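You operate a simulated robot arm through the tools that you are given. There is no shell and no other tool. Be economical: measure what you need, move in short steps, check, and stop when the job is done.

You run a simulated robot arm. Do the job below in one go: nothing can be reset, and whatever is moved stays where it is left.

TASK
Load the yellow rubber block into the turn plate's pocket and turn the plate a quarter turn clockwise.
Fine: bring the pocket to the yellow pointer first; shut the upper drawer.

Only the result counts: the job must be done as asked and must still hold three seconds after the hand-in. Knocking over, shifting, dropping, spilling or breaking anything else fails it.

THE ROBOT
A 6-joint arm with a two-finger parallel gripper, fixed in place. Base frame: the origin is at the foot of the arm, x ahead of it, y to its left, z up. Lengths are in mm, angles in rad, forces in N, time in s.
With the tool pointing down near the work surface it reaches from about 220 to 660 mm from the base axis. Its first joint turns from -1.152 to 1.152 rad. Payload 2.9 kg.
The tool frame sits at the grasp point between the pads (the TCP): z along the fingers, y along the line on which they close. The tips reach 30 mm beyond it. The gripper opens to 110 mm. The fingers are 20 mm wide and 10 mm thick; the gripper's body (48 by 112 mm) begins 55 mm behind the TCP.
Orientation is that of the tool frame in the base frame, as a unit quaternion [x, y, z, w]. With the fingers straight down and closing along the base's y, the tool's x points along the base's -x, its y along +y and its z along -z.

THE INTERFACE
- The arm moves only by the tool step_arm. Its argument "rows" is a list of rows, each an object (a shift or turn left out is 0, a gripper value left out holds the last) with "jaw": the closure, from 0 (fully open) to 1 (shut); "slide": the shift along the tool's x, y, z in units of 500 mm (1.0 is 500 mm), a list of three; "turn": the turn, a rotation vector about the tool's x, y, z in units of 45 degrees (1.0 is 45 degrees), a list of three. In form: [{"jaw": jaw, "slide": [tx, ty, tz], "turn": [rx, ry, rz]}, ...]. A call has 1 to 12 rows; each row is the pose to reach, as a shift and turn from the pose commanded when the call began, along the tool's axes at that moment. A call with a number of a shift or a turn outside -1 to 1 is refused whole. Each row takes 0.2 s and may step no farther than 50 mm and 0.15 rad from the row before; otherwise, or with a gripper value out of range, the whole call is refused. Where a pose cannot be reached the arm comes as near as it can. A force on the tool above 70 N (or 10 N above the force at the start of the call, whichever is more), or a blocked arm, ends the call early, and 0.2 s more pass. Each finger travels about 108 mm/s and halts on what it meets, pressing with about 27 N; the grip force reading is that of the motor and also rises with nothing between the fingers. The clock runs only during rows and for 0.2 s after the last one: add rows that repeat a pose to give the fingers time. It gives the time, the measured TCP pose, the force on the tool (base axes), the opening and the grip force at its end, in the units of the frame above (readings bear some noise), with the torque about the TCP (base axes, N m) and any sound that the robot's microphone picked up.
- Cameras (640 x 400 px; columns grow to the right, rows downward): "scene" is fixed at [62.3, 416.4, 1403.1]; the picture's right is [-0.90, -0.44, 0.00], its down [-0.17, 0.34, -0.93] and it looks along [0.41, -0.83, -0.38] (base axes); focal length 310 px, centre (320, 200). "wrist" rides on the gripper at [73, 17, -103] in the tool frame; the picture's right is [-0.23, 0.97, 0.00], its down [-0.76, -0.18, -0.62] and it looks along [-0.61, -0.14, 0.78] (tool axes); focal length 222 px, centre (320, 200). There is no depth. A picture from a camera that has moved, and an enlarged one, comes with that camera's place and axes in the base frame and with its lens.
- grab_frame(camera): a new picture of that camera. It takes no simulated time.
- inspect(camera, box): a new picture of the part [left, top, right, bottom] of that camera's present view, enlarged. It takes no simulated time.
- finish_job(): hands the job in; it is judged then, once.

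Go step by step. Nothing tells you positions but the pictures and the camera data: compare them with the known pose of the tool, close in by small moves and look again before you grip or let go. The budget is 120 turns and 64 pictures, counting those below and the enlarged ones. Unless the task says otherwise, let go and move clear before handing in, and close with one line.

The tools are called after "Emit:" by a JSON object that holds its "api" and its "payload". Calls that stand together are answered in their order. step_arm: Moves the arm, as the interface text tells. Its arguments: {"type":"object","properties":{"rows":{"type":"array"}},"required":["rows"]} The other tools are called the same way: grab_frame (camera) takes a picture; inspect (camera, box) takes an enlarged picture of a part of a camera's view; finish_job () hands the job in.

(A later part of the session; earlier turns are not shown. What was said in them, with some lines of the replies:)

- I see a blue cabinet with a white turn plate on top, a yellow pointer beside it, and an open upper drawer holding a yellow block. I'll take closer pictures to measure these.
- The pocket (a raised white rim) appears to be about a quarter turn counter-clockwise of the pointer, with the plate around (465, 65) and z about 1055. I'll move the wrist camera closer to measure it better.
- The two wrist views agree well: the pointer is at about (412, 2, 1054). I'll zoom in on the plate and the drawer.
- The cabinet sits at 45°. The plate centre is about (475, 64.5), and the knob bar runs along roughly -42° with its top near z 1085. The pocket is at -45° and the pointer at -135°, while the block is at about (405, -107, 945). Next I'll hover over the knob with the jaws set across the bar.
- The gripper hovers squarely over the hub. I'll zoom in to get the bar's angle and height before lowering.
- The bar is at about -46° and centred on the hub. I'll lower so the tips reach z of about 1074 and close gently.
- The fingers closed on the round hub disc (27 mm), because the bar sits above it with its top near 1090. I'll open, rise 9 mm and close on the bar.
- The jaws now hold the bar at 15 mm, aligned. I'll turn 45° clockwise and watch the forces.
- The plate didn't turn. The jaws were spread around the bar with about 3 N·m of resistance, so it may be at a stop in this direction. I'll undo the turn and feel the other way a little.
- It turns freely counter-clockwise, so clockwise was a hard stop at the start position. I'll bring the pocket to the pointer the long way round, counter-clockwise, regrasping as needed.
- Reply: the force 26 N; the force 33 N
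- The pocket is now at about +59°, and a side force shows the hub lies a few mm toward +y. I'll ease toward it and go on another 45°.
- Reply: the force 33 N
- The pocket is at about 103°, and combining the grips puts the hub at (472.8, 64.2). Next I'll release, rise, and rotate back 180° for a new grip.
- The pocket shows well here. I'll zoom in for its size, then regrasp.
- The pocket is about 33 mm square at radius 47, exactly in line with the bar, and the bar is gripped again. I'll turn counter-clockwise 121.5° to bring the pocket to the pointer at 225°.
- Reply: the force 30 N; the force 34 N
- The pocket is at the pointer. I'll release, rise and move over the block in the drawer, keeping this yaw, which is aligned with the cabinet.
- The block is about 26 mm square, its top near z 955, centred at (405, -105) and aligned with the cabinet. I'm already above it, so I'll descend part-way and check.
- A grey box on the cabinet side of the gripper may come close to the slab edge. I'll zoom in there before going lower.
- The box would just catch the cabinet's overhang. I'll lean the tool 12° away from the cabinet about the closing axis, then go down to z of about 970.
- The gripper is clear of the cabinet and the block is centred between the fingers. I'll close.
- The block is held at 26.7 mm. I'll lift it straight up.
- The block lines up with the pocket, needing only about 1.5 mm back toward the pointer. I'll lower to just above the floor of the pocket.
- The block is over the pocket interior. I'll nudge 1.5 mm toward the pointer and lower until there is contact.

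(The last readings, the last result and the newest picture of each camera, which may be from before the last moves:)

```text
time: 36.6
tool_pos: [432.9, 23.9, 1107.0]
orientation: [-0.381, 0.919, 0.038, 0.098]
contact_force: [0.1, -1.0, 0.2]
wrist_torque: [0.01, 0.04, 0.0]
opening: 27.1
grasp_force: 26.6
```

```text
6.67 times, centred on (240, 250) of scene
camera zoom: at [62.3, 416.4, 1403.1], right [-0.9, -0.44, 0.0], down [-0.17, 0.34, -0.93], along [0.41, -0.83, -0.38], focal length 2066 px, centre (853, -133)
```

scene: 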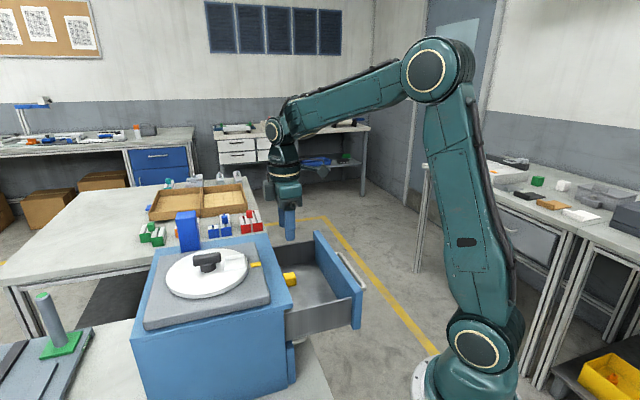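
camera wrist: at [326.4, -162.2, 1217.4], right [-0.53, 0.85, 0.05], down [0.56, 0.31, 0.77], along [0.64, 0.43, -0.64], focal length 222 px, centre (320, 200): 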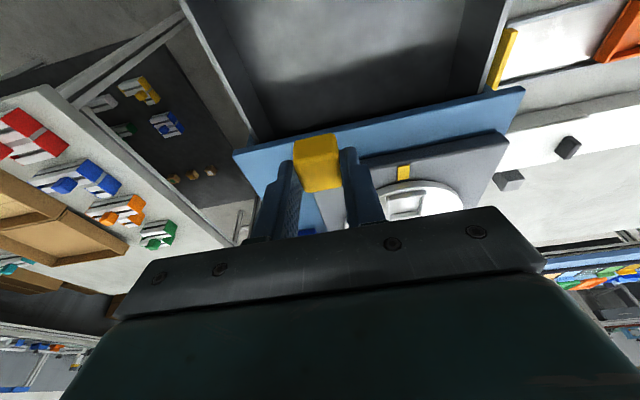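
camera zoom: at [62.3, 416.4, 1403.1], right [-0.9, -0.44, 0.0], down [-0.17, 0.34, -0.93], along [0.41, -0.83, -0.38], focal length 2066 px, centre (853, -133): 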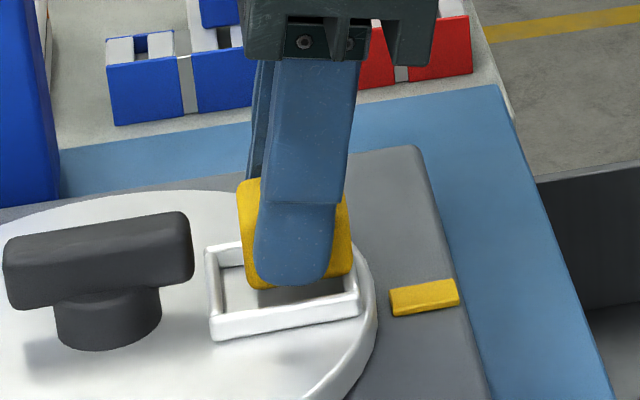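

The scene view suggests the block may now be a few mm too close to the pointer side. I'll check it with the wrist camera.

Emit:
{"api": "inspect", "payload": {"camera": "wrist", "box": [270, 90, 390, 200]}}

```text
3.64 times, centred on (330, 145) of wrist
camera zoom: at [357.5, -29.3, 1193.0], right [-0.53, 0.85, 0.04], down [0.56, 0.31, 0.77], along [0.64, 0.43, -0.64], focal length 808 px, centre (284, 400)
```

zoom: 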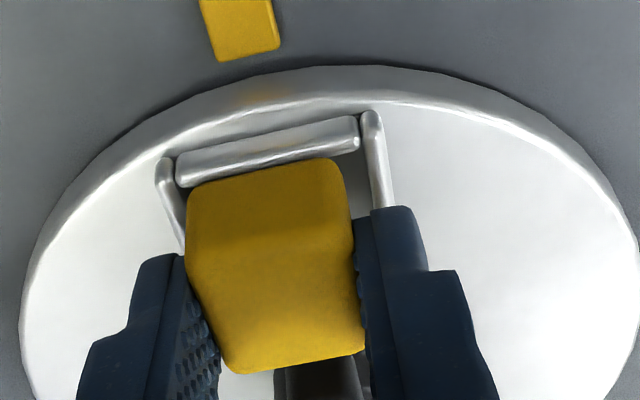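

The readings together put the block about 5 mm too far toward the pointer. I'll shift it back inward and look again.

Emit:
{"api": "step_arm", "payload": {"rows": [{"jaw": 1, "slide": [-0.0049, 0, 0.001]}, {"jaw": 1, "slide": [-0.0098, 0, 0.0021]}, {"jaw": 1, "slide": [-0.0098, 0, 0.0021]}]}}

Emit:
{"api": "inspect", "payload": {"camera": "scene", "box": [200, 220, 280, 280]}}

```text
time: 37.4
tool_pos: [438.0, 28.4, 1106.1]
orientation: [-0.381, 0.919, 0.04, 0.097]
contact_force: [-0.3, -0.4, -0.6]
wrist_torque: [0.0, 0.01, -0.01]
opening: 27.2
grasp_force: 26.6
```

```text
6.67 times, centred on (240, 250) of scene
camera zoom: at [62.3, 416.4, 1403.1], right [-0.9, -0.44, 0.0], down [-0.17, 0.34, -0.93], along [0.41, -0.83, -0.38], focal length 2066 px, centre (853, -133)
```

zoom: 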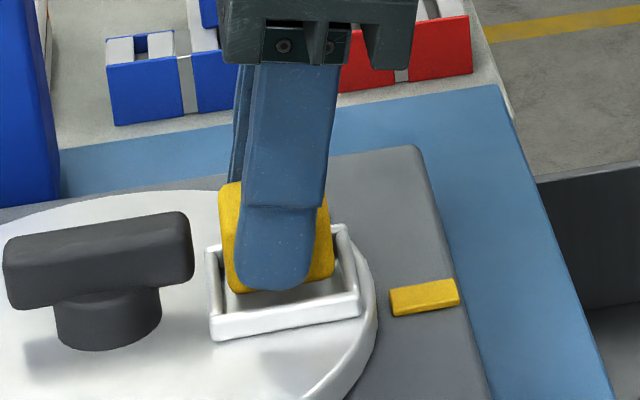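

The block is now centred in the pocket as seen from the scene camera, and the fingertips sit only slightly above its bottom edge. I'll lower until just above the rails.

Emit:
{"api": "step_arm", "payload": {"rows": [{"jaw": 1, "slide": [0.0009, 0, 0.004]}, {"jaw": 1, "slide": [0.0017, 0, 0.0078]}, {"jaw": 1, "slide": [0.0017, 0, 0.0078]}]}}

Emit:
{"api": "inspect", "payload": {"camera": "scene", "box": [210, 230, 270, 275]}}

Emit:
{"api": "inspect", "payload": {"camera": "wrist", "box": [270, 90, 390, 200]}}

```text
time: 38.2
tool_pos: [436.4, 28.2, 1101.6]
orientation: [-0.38, 0.919, 0.039, 0.096]
contact_force: [-0.3, 0.1, 0.4]
wrist_torque: [0.0, -0.01, 0.01]
opening: 26.8
grasp_force: 27.1
```

```text
8.89 times, centred on (240, 252) of scene
camera zoom: at [62.3, 416.4, 1403.1], right [-0.9, -0.44, 0.0], down [-0.17, 0.34, -0.93], along [0.41, -0.83, -0.38], focal length 2754 px, centre (1031, -267)
```

zoom: 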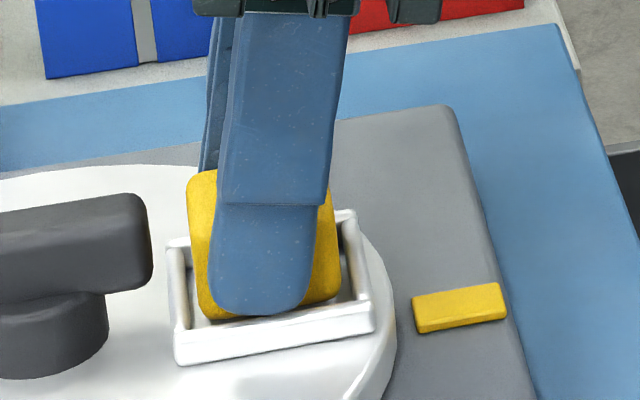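

```text
3.64 times, centred on (330, 145) of wrist
camera zoom: at [361.3, -25.6, 1188.5], right [-0.53, 0.85, 0.05], down [0.56, 0.31, 0.77], along [0.64, 0.43, -0.64], focal length 808 px, centre (284, 400)
```

zoom: 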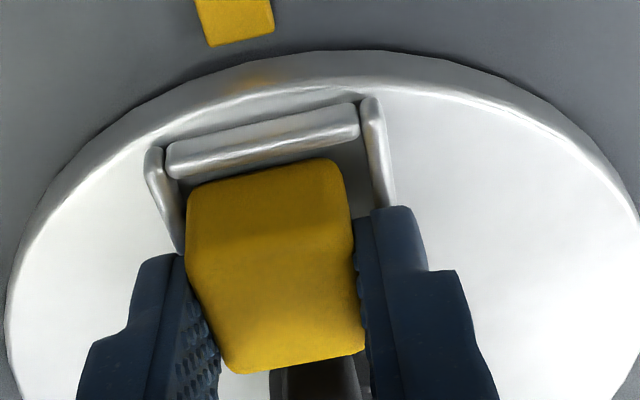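

The tips are nearly at rail height. I'll lower 1.5 mm more and then open the jaws slowly.

Emit:
{"api": "step_arm", "payload": {"rows": [{"jaw": 1, "slide": [0.0006, 0, 0.003]}, {"jaw": 1, "slide": [0.0006, 0, 0.003]}]}}

```text
time: 38.8
tool_pos: [436.8, 28.6, 1101.5]
orientation: [-0.381, 0.919, 0.039, 0.097]
contact_force: [-1.5, -0.3, 8.6]
wrist_torque: [-0.14, 0.0, 0.04]
opening: 26.9
grasp_force: 26.7
```

There is light contact now (8.6 N). I'll release slowly, back off along the tool axis and look.

Emit:
{"api": "step_arm", "payload": {"rows": [{"jaw": 0.74, "slide": [0, 0, -0.001]}, {"jaw": 0.7, "slide": [0, 0, -0.001]}, {"jaw": 0.6, "slide": [0, 0, -0.001]}, {"jaw": 0.5, "slide": [0, 0, -0.001]}, {"jaw": 0.5, "slide": [0.01, 0, -0.06]}, {"jaw": 0.5, "slide": [0.0, 0, -0.12]}, {"jaw": 0.5, "slide": [0.0, 0, -0.12]}]}}

Emit:
{"api": "inspect", "payload": {"camera": "scene", "box": [200, 220, 280, 280]}}

Emit:
{"api": "inspect", "payload": {"camera": "wrist", "box": [210, 60, 430, 240]}}

```text
time: 40.4
tool_pos: [426.4, 19.6, 1160.1]
orientation: [-0.381, 0.919, 0.039, 0.097]
contact_force: [-0.6, -0.5, 0.8]
wrist_torque: [0.0, -0.04, 0.01]
opening: 55.0
grasp_force: 0.0
```

```text
6.67 times, centred on (240, 250) of scene
camera zoom: at [62.3, 416.4, 1403.1], right [-0.9, -0.44, 0.0], down [-0.17, 0.34, -0.93], along [0.41, -0.83, -0.38], focal length 2066 px, centre (853, -133)
```

zoom: 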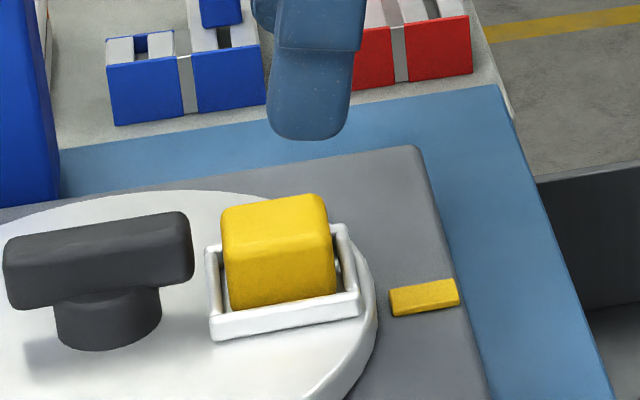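

```text
2.22 times, centred on (320, 150) of wrist
camera zoom: at [351.1, -34.2, 1246.2], right [-0.53, 0.85, 0.05], down [0.56, 0.31, 0.77], along [0.64, 0.43, -0.64], focal length 494 px, centre (320, 311)
```

zoom: 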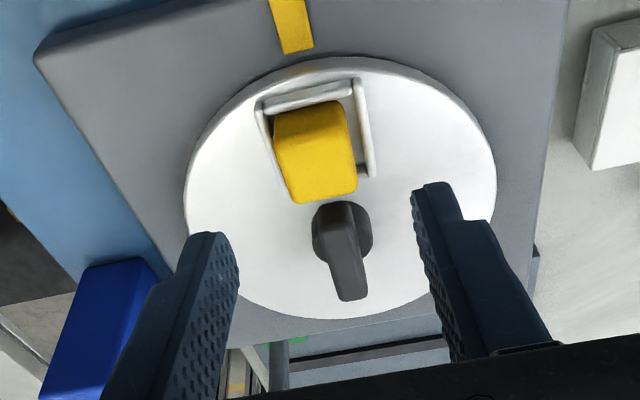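

The block sits in the pocket at the pointer. Next I'll straighten the tool, return over the knob and regrip the bar.

Emit:
{"api": "step_arm", "payload": {"rows": [{"jaw": 0.5, "slide": [-0.063, -0.0012, 0.0133], "turn": [0, 0.133, 0]}, {"jaw": 0.5, "slide": [-0.1258, -0.0025, 0.0267], "turn": [0, 0.267, 0]}, {"jaw": 0.5, "slide": [-0.1258, -0.0025, 0.0267], "turn": [0, 0.267, 0]}]}}

```text
time: 41.2
tool_pos: [473.9, 65.4, 1159.9]
orientation: [-0.382, 0.924, -0.001, 0.001]
contact_force: [-0.1, 0.2, 0.2]
wrist_torque: [-0.01, 0.0, -0.01]
opening: 55.0
grasp_force: 0.1
```

Emit:
{"api": "step_arm", "payload": {"rows": [{"jaw": 0.5, "slide": [0.002, 0, 0.05]}, {"jaw": 0.5, "slide": [0.002, 0, 0.097]}, {"jaw": 1, "slide": [0.002, 0, 0.097]}, {"jaw": 1, "slide": [0.002, 0, 0.097]}, {"jaw": 1, "slide": [0.002, 0, 0.097]}]}}

Emit:
{"api": "inspect", "payload": {"camera": "wrist", "box": [210, 10, 430, 210]}}

```text
time: 42.4
tool_pos: [472.9, 64.6, 1111.2]
orientation: [-0.383, 0.924, 0.0, 0.0]
contact_force: [-8.8, 8.5, -2.8]
wrist_torque: [0.43, 0.08, -0.21]
opening: 14.4
grasp_force: 45.0
```

```text
2.00 times, centred on (320, 110) of wrist
camera zoom: at [410.6, 25.3, 1214.4], right [-0.53, 0.85, 0.0], down [0.66, 0.41, 0.62], along [0.53, 0.33, -0.78], focal length 444 px, centre (320, 380)
```

zoom: 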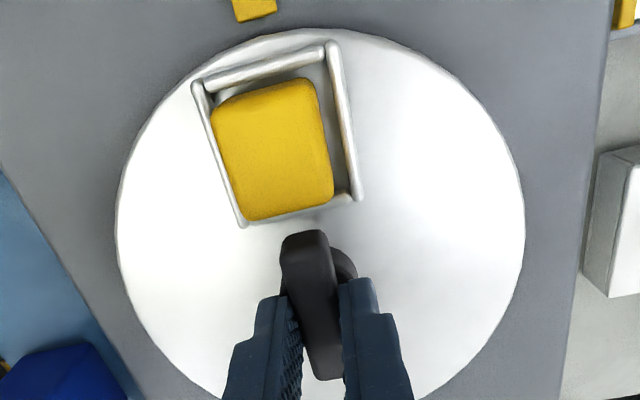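

The bar is gripped. I'll turn 90° clockwise in two halves.

Emit:
{"api": "step_arm", "payload": {"rows": [{"jaw": 1, "turn": [0, 0, 0.12]}, {"jaw": 1, "turn": [0, 0, 0.24]}, {"jaw": 1, "turn": [0, 0, 0.37]}, {"jaw": 1, "turn": [0, 0, 0.5]}, {"jaw": 1, "turn": [0, 0, 0.62]}, {"jaw": 1, "turn": [0, 0, 0.75]}, {"jaw": 1, "turn": [0, 0, 0.88]}, {"jaw": 1, "turn": [0, 0, 1.0]}]}}

Emit:
{"api": "step_arm", "payload": {"rows": [{"jaw": 1, "turn": [0, 0, 0.12]}, {"jaw": 1, "turn": [0, 0, 0.24]}, {"jaw": 1, "turn": [0, 0, 0.37]}, {"jaw": 1, "turn": [0, 0, 0.5]}, {"jaw": 1, "turn": [0, 0, 0.62]}, {"jaw": 1, "turn": [0, 0, 0.75]}, {"jaw": 1, "turn": [0, 0, 0.88]}, {"jaw": 1, "turn": [0, 0, 1.0]}, {"jaw": 1, "turn": [0, 0, 1.0]}]}}

Emit:
{"api": "inspect", "payload": {"camera": "wrist", "box": [210, 10, 430, 210]}}

```text
time: 44.2
tool_pos: [472.9, 65.3, 1111.7]
orientation: [-0.001, 1.0, -0.001, -0.002]
contact_force: [-25.0, 23.1, -10.7]
wrist_torque: [0.63, -0.24, 0.05]
opening: 14.7
grasp_force: 45.0
```

```text
time: 46.2
tool_pos: [472.5, 65.4, 1111.3]
orientation: [0.382, 0.924, -0.002, -0.001]
contact_force: [-20.2, 23.7, -10.9]
wrist_torque: [1.0, 0.83, -0.05]
opening: 14.5
grasp_force: 45.1
```

```text
2.00 times, centred on (320, 110) of wrist
camera zoom: at [434.6, 127.5, 1214.3], right [0.85, 0.53, 0.0], down [0.42, -0.66, 0.62], along [0.33, -0.53, -0.78], focal length 444 px, centre (320, 380)
```

zoom: 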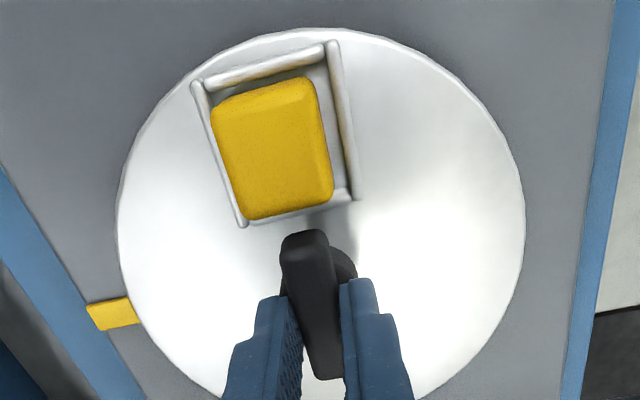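

The plate has turned a full 90° clockwise and the block is still seated. I'll release, rise and head for the drawer front.

Emit:
{"api": "step_arm", "payload": {"rows": [{"jaw": 0.5}, {"jaw": 0.5}, {"jaw": 0.5, "slide": [0, 0, -0.06]}, {"jaw": 0.5, "slide": [0, 0, -0.12]}, {"jaw": 0.5, "slide": [0, -0.05, -0.12], "turn": [0, 0, -0.166]}, {"jaw": 0.6, "slide": [0, -0.1, -0.12], "turn": [0, 0, -0.333]}, {"jaw": 0.7, "slide": [0, -0.15, -0.12], "turn": [0, 0, -0.5]}, {"jaw": 0.8, "slide": [0, -0.2, -0.12], "turn": [0, 0, -0.666]}, {"jaw": 0.9, "slide": [0, -0.25, -0.12], "turn": [0, 0, -0.833]}, {"jaw": 1, "slide": [0, -0.3, -0.12], "turn": [0, 0, -1.0]}]}}

Emit:
{"api": "inspect", "payload": {"camera": "scene", "box": [120, 190, 380, 352]}}

```text
time: 48.4
tool_pos: [367.5, -42.6, 1170.7]
orientation: [-0.001, 1.0, -0.001, 0.001]
contact_force: [0.8, 0.5, -0.3]
wrist_torque: [0.01, 0.01, 0.0]
opening: 0.1
grasp_force: 26.8
```

```text
2.46 times, centred on (250, 271) of scene
camera zoom: at [62.3, 416.4, 1403.1], right [-0.9, -0.44, 0.0], down [-0.17, 0.34, -0.93], along [0.41, -0.83, -0.38], focal length 763 px, centre (492, 25)
```

zoom: 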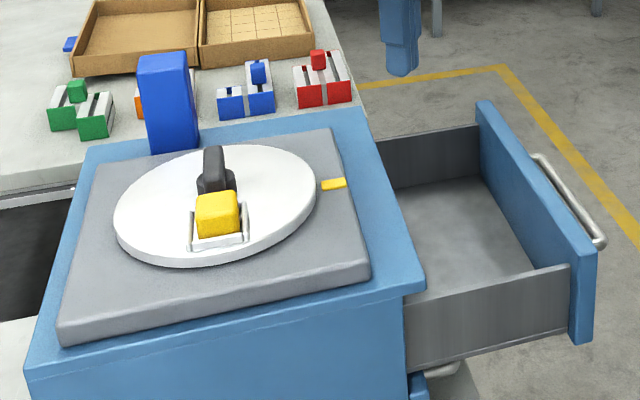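

The plate looks right. I'll go on to a spot outside the drawer front, with the jaws shut and yaw at 45°.

Emit:
{"api": "step_arm", "payload": {"rows": [{"jaw": 1, "slide": [0.035, -0.034, 0], "turn": [0, 0, -0.166]}, {"jaw": 1, "slide": [0.07, -0.069, 0], "turn": [0, 0, -0.333]}, {"jaw": 1, "slide": [0.105, -0.103, 0], "turn": [0, 0, -0.5]}, {"jaw": 1, "slide": [0.14, -0.137, 0], "turn": [0, 0, -0.666]}, {"jaw": 1, "slide": [0.175, -0.172, 0], "turn": [0, 0, -0.833]}, {"jaw": 1, "slide": [0.209, -0.206, 0], "turn": [0, 0, -1.0]}, {"jaw": 1, "slide": [0.209, -0.206, 0], "turn": [0, 0, -1.0]}]}}

Emit:
{"api": "grab_frame", "payload": {"camera": "wrist"}}

Emit:
{"api": "inspect", "payload": {"camera": "scene", "box": [220, 180, 420, 340]}}

```text
time: 50.0
tool_pos: [262.0, -144.7, 1171.8]
orientation: [-0.383, 0.924, -0.001, 0.001]
contact_force: [-0.4, -0.8, -0.5]
wrist_torque: [0.0, 0.01, -0.02]
opening: 0.0
grasp_force: 27.4
```

```text
15 pictures are left
camera wrist: at [200.6, -185.5, 1274.2], right [-0.53, 0.85, 0.0], down [0.66, 0.41, 0.62], along [0.53, 0.33, -0.78], focal length 222 px, centre (320, 200)
```

wrist: 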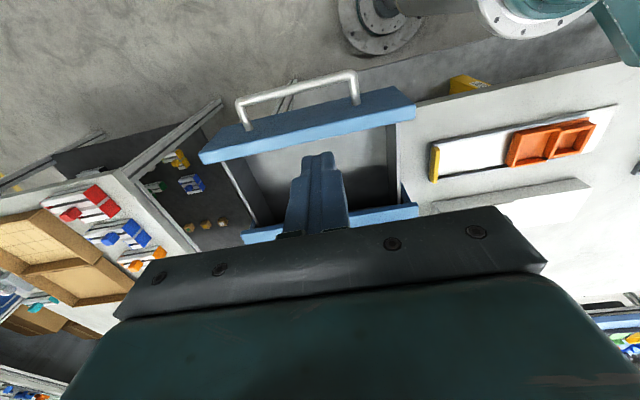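

```text
2.50 times, centred on (320, 260) of scene
camera zoom: at [62.3, 416.4, 1403.1], right [-0.9, -0.44, 0.0], down [-0.17, 0.34, -0.93], along [0.41, -0.83, -0.38], focal length 775 px, centre (320, 50)
```

zoom: 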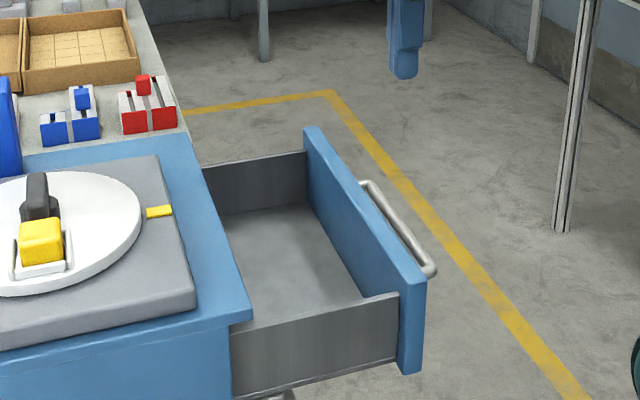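

I'll zoom in on the drawer front from here to place its outer face and handle.

Emit:
{"api": "inspect", "payload": {"camera": "wrist", "box": [190, 50, 430, 220]}}

```text
2.35 times, centred on (310, 135) of wrist
camera zoom: at [200.6, -185.5, 1274.2], right [-0.53, 0.85, 0.0], down [0.66, 0.41, 0.62], along [0.53, 0.33, -0.78], focal length 523 px, centre (344, 353)
```

zoom: 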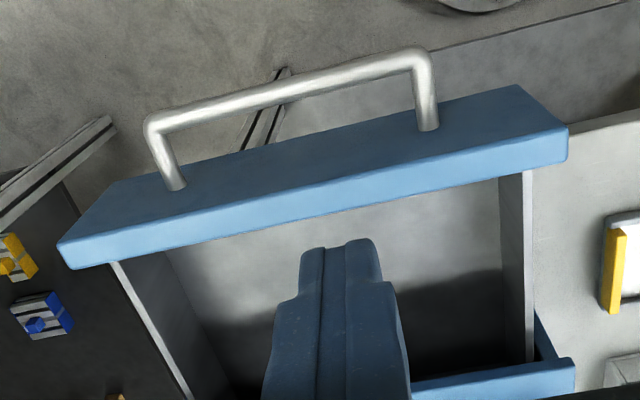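

The drawer front's outer face is at p≈104 along the cabinet axis, centred near q≈-320, with the handle below z of about 993. I'll line up with its centre and lower so the tips reach z of about 1001, above the handle.

Emit:
{"api": "step_arm", "payload": {"rows": [{"jaw": 1, "slide": [0, -0.064, 0]}, {"jaw": 1, "slide": [0.004, -0.064, 0.09]}, {"jaw": 1, "slide": [0.004, -0.064, 0.18]}, {"jaw": 1, "slide": [0.004, -0.064, 0.25]}, {"jaw": 1, "slide": [0.004, -0.064, 0.282]}, {"jaw": 1, "slide": [0.004, -0.064, 0.282]}]}}

Emit:
{"api": "inspect", "payload": {"camera": "wrist", "box": [190, 50, 430, 220]}}

Emit:
{"api": "inspect", "payload": {"camera": "scene", "box": [260, 200, 400, 320]}}

```text
time: 51.4
tool_pos: [284.0, -168.7, 1029.3]
orientation: [-0.383, 0.924, -0.001, 0.001]
contact_force: [-0.3, -0.2, 0.4]
wrist_torque: [0.0, -0.01, 0.01]
opening: 0.0
grasp_force: 26.7
```

```text
2.35 times, centred on (310, 135) of wrist
camera zoom: at [222.1, -208.8, 1133.3], right [-0.53, 0.85, 0.0], down [0.66, 0.41, 0.62], along [0.53, 0.33, -0.78], focal length 523 px, centre (344, 353)
```

zoom: 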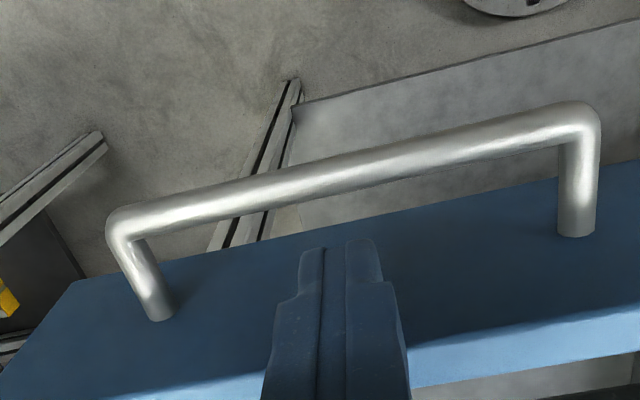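

```text
3.33 times, centred on (330, 260) of scene
camera zoom: at [62.3, 416.4, 1403.1], right [-0.9, -0.44, 0.0], down [-0.17, 0.34, -0.93], along [0.41, -0.83, -0.38], focal length 1033 px, centre (287, 0)
```

zoom: 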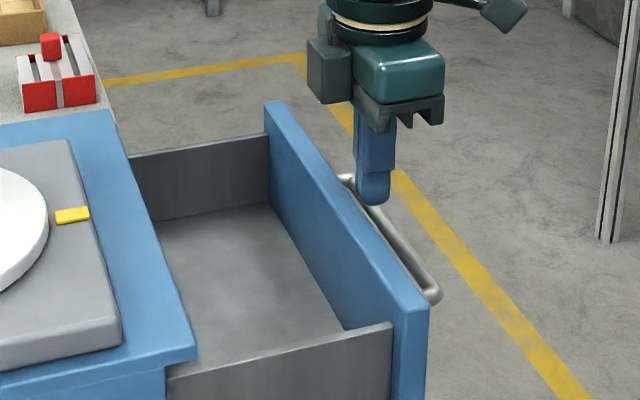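

The fingers are outside the drawer front and above the handle. I'll push toward the cabinet.

Emit:
{"api": "step_arm", "payload": {"rows": [{"jaw": 1, "slide": [-0.015, 0, 0]}, {"jaw": 1, "slide": [-0.03, 0, 0]}, {"jaw": 1, "slide": [-0.05, 0, 0]}, {"jaw": 1, "slide": [-0.07, 0, 0]}, {"jaw": 1, "slide": [-0.09, 0, 0]}, {"jaw": 1, "slide": [-0.11, 0, 0]}]}}

Emit:
{"api": "inspect", "payload": {"camera": "scene", "box": [220, 200, 380, 320]}}

```text
time: 52.8
tool_pos: [324.5, -131.9, 1030.6]
orientation: [-0.382, 0.924, 0.0, 0.001]
contact_force: [-1.3, 0.0, 0.9]
wrist_torque: [-0.02, 0.01, 0.0]
opening: 0.1
grasp_force: 27.2
```

```text
3.33 times, centred on (300, 260) of scene
camera zoom: at [62.3, 416.4, 1403.1], right [-0.9, -0.44, 0.0], down [-0.17, 0.34, -0.93], along [0.41, -0.83, -0.38], focal length 1033 px, centre (387, 0)
```

zoom: 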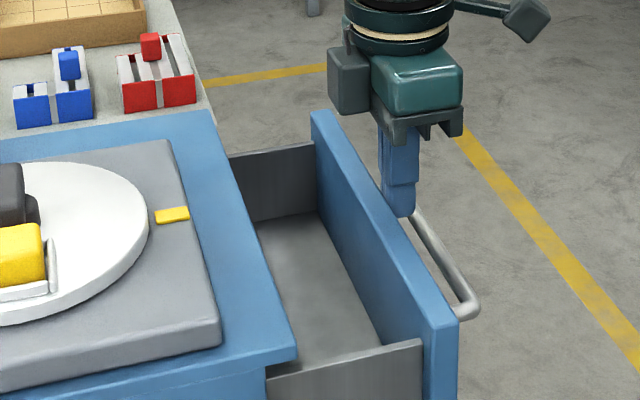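

The drawer slides easily. I'll keep pushing.

Emit:
{"api": "step_arm", "payload": {"rows": [{"jaw": 1, "slide": [-0.02, 0, 0]}, {"jaw": 1, "slide": [-0.04, 0, 0]}, {"jaw": 1, "slide": [-0.06, 0, 0]}, {"jaw": 1, "slide": [-0.08, 0, 0]}, {"jaw": 1, "slide": [-0.1, 0, 0]}, {"jaw": 1, "slide": [-0.12, 0, 0]}]}}

Emit:
{"api": "inspect", "payload": {"camera": "scene", "box": [200, 200, 360, 320]}}

```text
time: 54.2
tool_pos: [366.2, -88.1, 1030.1]
orientation: [-0.383, 0.924, 0.0, 0.0]
contact_force: [0.1, -0.6, -1.2]
wrist_torque: [-0.03, 0.02, 0.01]
opening: 0.3
grasp_force: 26.3
```

```text
3.33 times, centred on (280, 260) of scene
camera zoom: at [62.3, 416.4, 1403.1], right [-0.9, -0.44, 0.0], down [-0.17, 0.34, -0.93], along [0.41, -0.83, -0.38], focal length 1033 px, centre (453, 0)
```

zoom: 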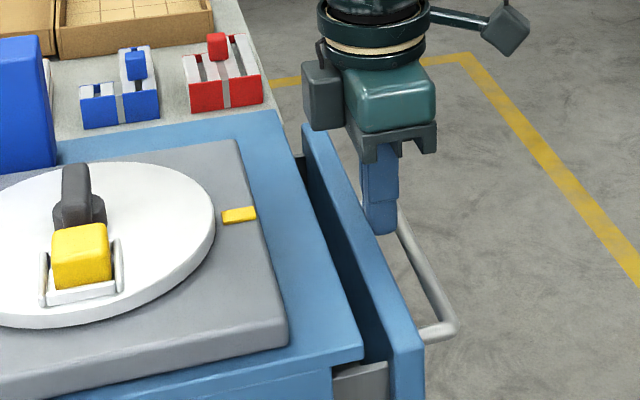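

About 20–25 mm remains. I'll finish in small steps and watch for the stop.

Emit:
{"api": "step_arm", "payload": {"rows": [{"jaw": 1, "slide": [-0.01, 0, 0]}, {"jaw": 1, "slide": [-0.02, 0, 0]}, {"jaw": 1, "slide": [-0.028, 0, 0]}, {"jaw": 1, "slide": [-0.036, 0, 0]}, {"jaw": 1, "slide": [-0.036, 0, 0]}]}}

Emit:
{"api": "step_arm", "payload": {"rows": [{"jaw": 1, "slide": [-0.004, 0, 0]}, {"jaw": 1, "slide": [-0.008, 0, 0]}, {"jaw": 1, "slide": [-0.008, 0, 0]}]}}

Emit:
{"api": "inspect", "payload": {"camera": "scene", "box": [200, 220, 320, 310]}}

```text
time: 55.4
tool_pos: [379.3, -77.0, 1031.0]
orientation: [-0.383, 0.924, -0.002, 0.001]
contact_force: [-1.3, 0.2, 1.3]
wrist_torque: [0.0, 0.01, 0.04]
opening: 0.0
grasp_force: 27.3
```

```text
time: 56.2
tool_pos: [382.2, -72.1, 1031.1]
orientation: [-0.382, 0.924, -0.001, 0.0]
contact_force: [-0.6, -1.0, -0.2]
wrist_torque: [0.03, 0.01, -0.06]
opening: 0.3
grasp_force: 27.5
```

```text
4.44 times, centred on (260, 265) of scene
camera zoom: at [62.3, 416.4, 1403.1], right [-0.9, -0.44, 0.0], down [-0.17, 0.34, -0.93], along [0.41, -0.83, -0.38], focal length 1377 px, centre (587, -89)
```

zoom: 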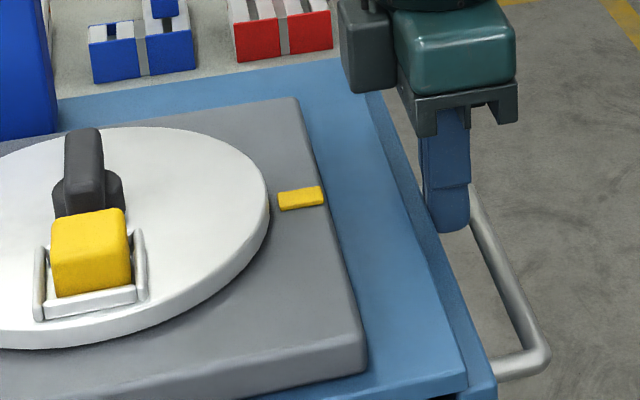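

Nearly shut. I'll continue in 2 mm steps until I feel the stop.

Emit:
{"api": "step_arm", "payload": {"rows": [{"jaw": 1, "slide": [-0.004, 0, 0]}, {"jaw": 1, "slide": [-0.008, 0, 0]}, {"jaw": 1, "slide": [-0.008, 0, 0]}]}}

Emit:
{"api": "step_arm", "payload": {"rows": [{"jaw": 1, "slide": [-0.004, 0, 0]}, {"jaw": 1, "slide": [-0.008, 0, 0]}, {"jaw": 1, "slide": [-0.008, 0, 0]}]}}

```text
time: 57.0
tool_pos: [384.3, -70.4, 1031.7]
orientation: [-0.383, 0.924, -0.001, 0.0]
contact_force: [-0.3, 0.0, -0.1]
wrist_torque: [-0.01, 0.02, -0.02]
opening: 0.0
grasp_force: 27.3
```

```text
time: 57.8
tool_pos: [388.0, -68.2, 1029.5]
orientation: [-0.382, 0.924, -0.001, 0.0]
contact_force: [-0.3, -0.5, -0.1]
wrist_torque: [-0.01, -0.01, 0.01]
opening: 0.0
grasp_force: 26.3
```

Emit:
{"api": "step_arm", "payload": {"rows": [{"jaw": 1, "slide": [-0.004, 0, 0]}, {"jaw": 1, "slide": [-0.008, 0, 0]}, {"jaw": 1, "slide": [-0.008, 0, 0]}]}}

Emit:
{"api": "inspect", "payload": {"camera": "scene", "box": [230, 220, 310, 300]}}

```text
time: 58.6
tool_pos: [390.1, -65.0, 1029.9]
orientation: [-0.383, 0.924, -0.002, 0.001]
contact_force: [0.5, -0.2, -0.2]
wrist_torque: [-0.01, -0.02, 0.01]
opening: 0.1
grasp_force: 26.8
```

```text
5.00 times, centred on (270, 260) of scene
camera zoom: at [62.3, 416.4, 1403.1], right [-0.9, -0.44, 0.0], down [-0.17, 0.34, -0.93], along [0.41, -0.83, -0.38], focal length 1549 px, centre (570, -100)
```

zoom: 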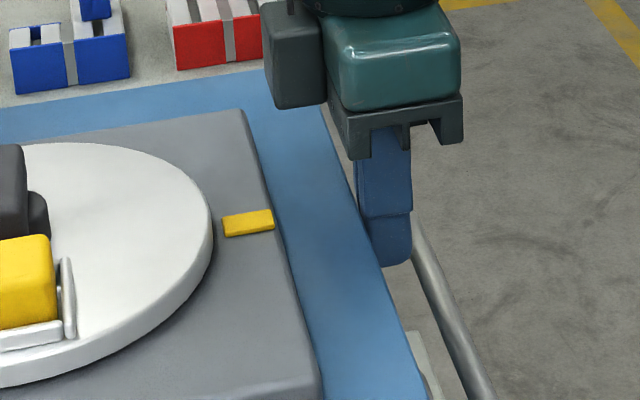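

Emit:
{"api": "step_arm", "payload": {"rows": [{"jaw": 1, "slide": [-0.004, 0, 0]}, {"jaw": 1, "slide": [-0.008, 0, 0]}, {"jaw": 1, "slide": [-0.008, 0, 0]}]}}

Emit:
{"api": "step_arm", "payload": {"rows": [{"jaw": 1, "slide": [-0.003, 0, 0]}, {"jaw": 1, "slide": [-0.006, 0, 0]}, {"jaw": 1, "slide": [-0.006, 0, 0]}]}}

Emit:
{"api": "inspect", "payload": {"camera": "wrist", "box": [190, 50, 430, 220]}}

```text
time: 59.4
tool_pos: [390.4, -62.7, 1030.0]
orientation: [-0.379, 0.925, -0.002, -0.001]
contact_force: [-21.1, -25.3, 6.4]
wrist_torque: [0.08, -0.03, 0.22]
opening: 0.2
grasp_force: 27.3
```

```text
time: 60.2
tool_pos: [390.9, -64.0, 1029.2]
orientation: [-0.377, 0.926, -0.002, -0.006]
contact_force: [-38.1, -39.5, 10.6]
wrist_torque: [0.1, -0.04, 0.48]
opening: 0.2
grasp_force: 27.2
```

```text
2.35 times, centred on (310, 135) of wrist
camera zoom: at [329.3, -102.3, 1134.3], right [-0.52, 0.86, 0.0], down [0.67, 0.41, 0.62], along [0.53, 0.32, -0.79], focal length 523 px, centre (344, 353)
```

zoom: 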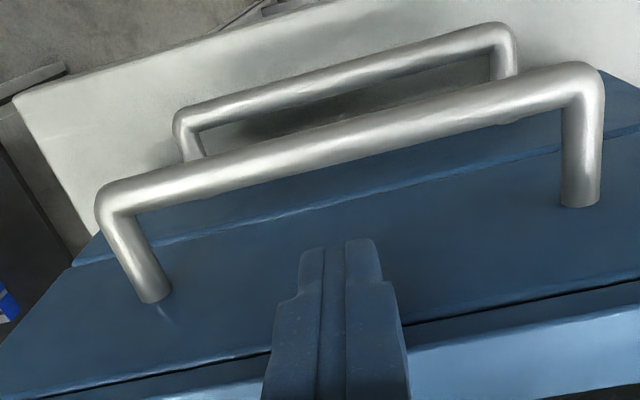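

The motion stopped firmly at about 55 N. I'll back off a little and check whether the front is flush with the cabinet.

Emit:
{"api": "step_arm", "payload": {"rows": [{"jaw": 1, "slide": [0.02, 0, 0]}, {"jaw": 1, "slide": [0.04, 0, 0]}, {"jaw": 1, "slide": [0.04, 0, -0.09]}, {"jaw": 1, "slide": [0.04, 0, -0.18]}, {"jaw": 1, "slide": [0.12, 0, -0.18]}, {"jaw": 1, "slide": [0.2, 0, -0.18]}, {"jaw": 1, "slide": [0.25, 0, -0.18]}]}}

Emit:
{"api": "inspect", "payload": {"camera": "wrist", "box": [190, 60, 450, 240]}}

Emit:
{"api": "inspect", "payload": {"camera": "scene", "box": [120, 200, 320, 340]}}

```text
time: 61.8
tool_pos: [306.3, -147.8, 1119.8]
orientation: [-0.382, 0.924, -0.001, 0.001]
contact_force: [0.2, -0.4, -0.4]
wrist_torque: [0.0, -0.01, 0.0]
opening: 0.0
grasp_force: 26.8
```

```text
2.22 times, centred on (320, 150) of wrist
camera zoom: at [244.1, -188.2, 1223.7], right [-0.53, 0.85, 0.0], down [0.66, 0.41, 0.62], along [0.53, 0.33, -0.78], focal length 494 px, centre (320, 311)
```

zoom: 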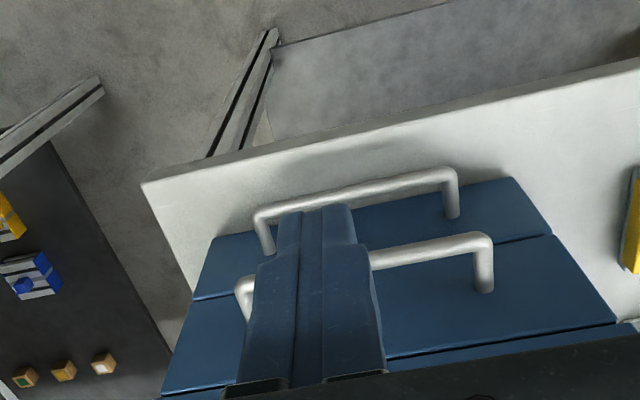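

```text
2.86 times, centred on (220, 270) of scene
camera zoom: at [62.3, 416.5, 1403.1], right [-0.9, -0.44, 0.0], down [-0.17, 0.34, -0.93], along [0.41, -0.83, -0.38], focal length 885 px, centre (606, 0)
```

zoom: 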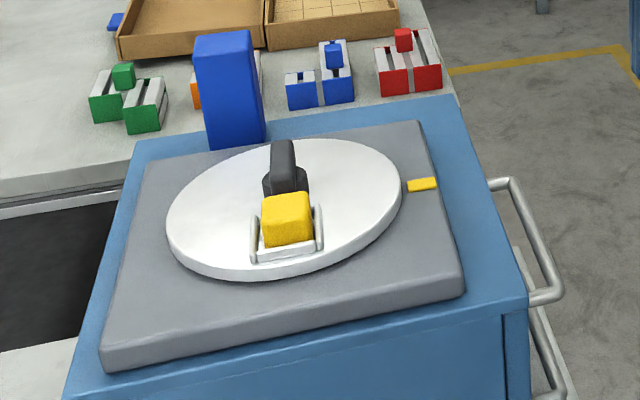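

Both drawer fronts look flush. I'll zoom in on the corner to confirm no gap remains.

Emit:
{"api": "inspect", "payload": {"camera": "scene", "box": [260, 280, 330, 350]}}

```text
5.71 times, centred on (295, 315) of scene
camera zoom: at [62.3, 416.5, 1403.1], right [-0.9, -0.44, 0.0], down [-0.17, 0.34, -0.93], along [0.41, -0.83, -0.38], focal length 1771 px, centre (463, -457)
```

zoom: 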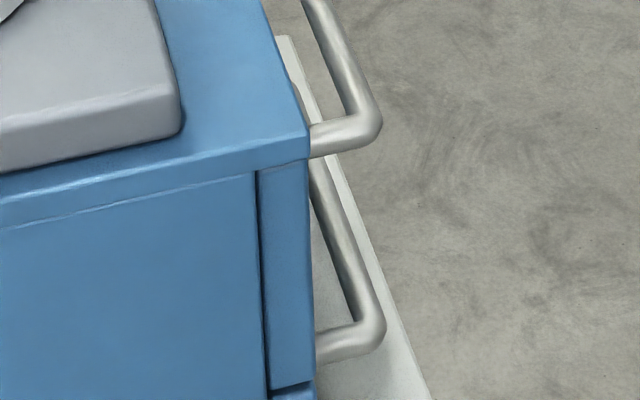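

The upper drawer front is in line with the closed lower one, so the drawer is shut. The block is seated in its pocket, a quarter turn clockwise from the pointer, and the arm is clear, so I'm handing in.

Emit:
{"api": "finish_job", "payload": {}}

```text
The job is handed in.
```

The yellow block is in the pocket, the plate is turned a quarter turn clockwise from the pointer, and the upper drawer is shut. To bring the pocket to the pointer first, I had to turn the plate counter-clockwise, because clockwise was blocked at the start.
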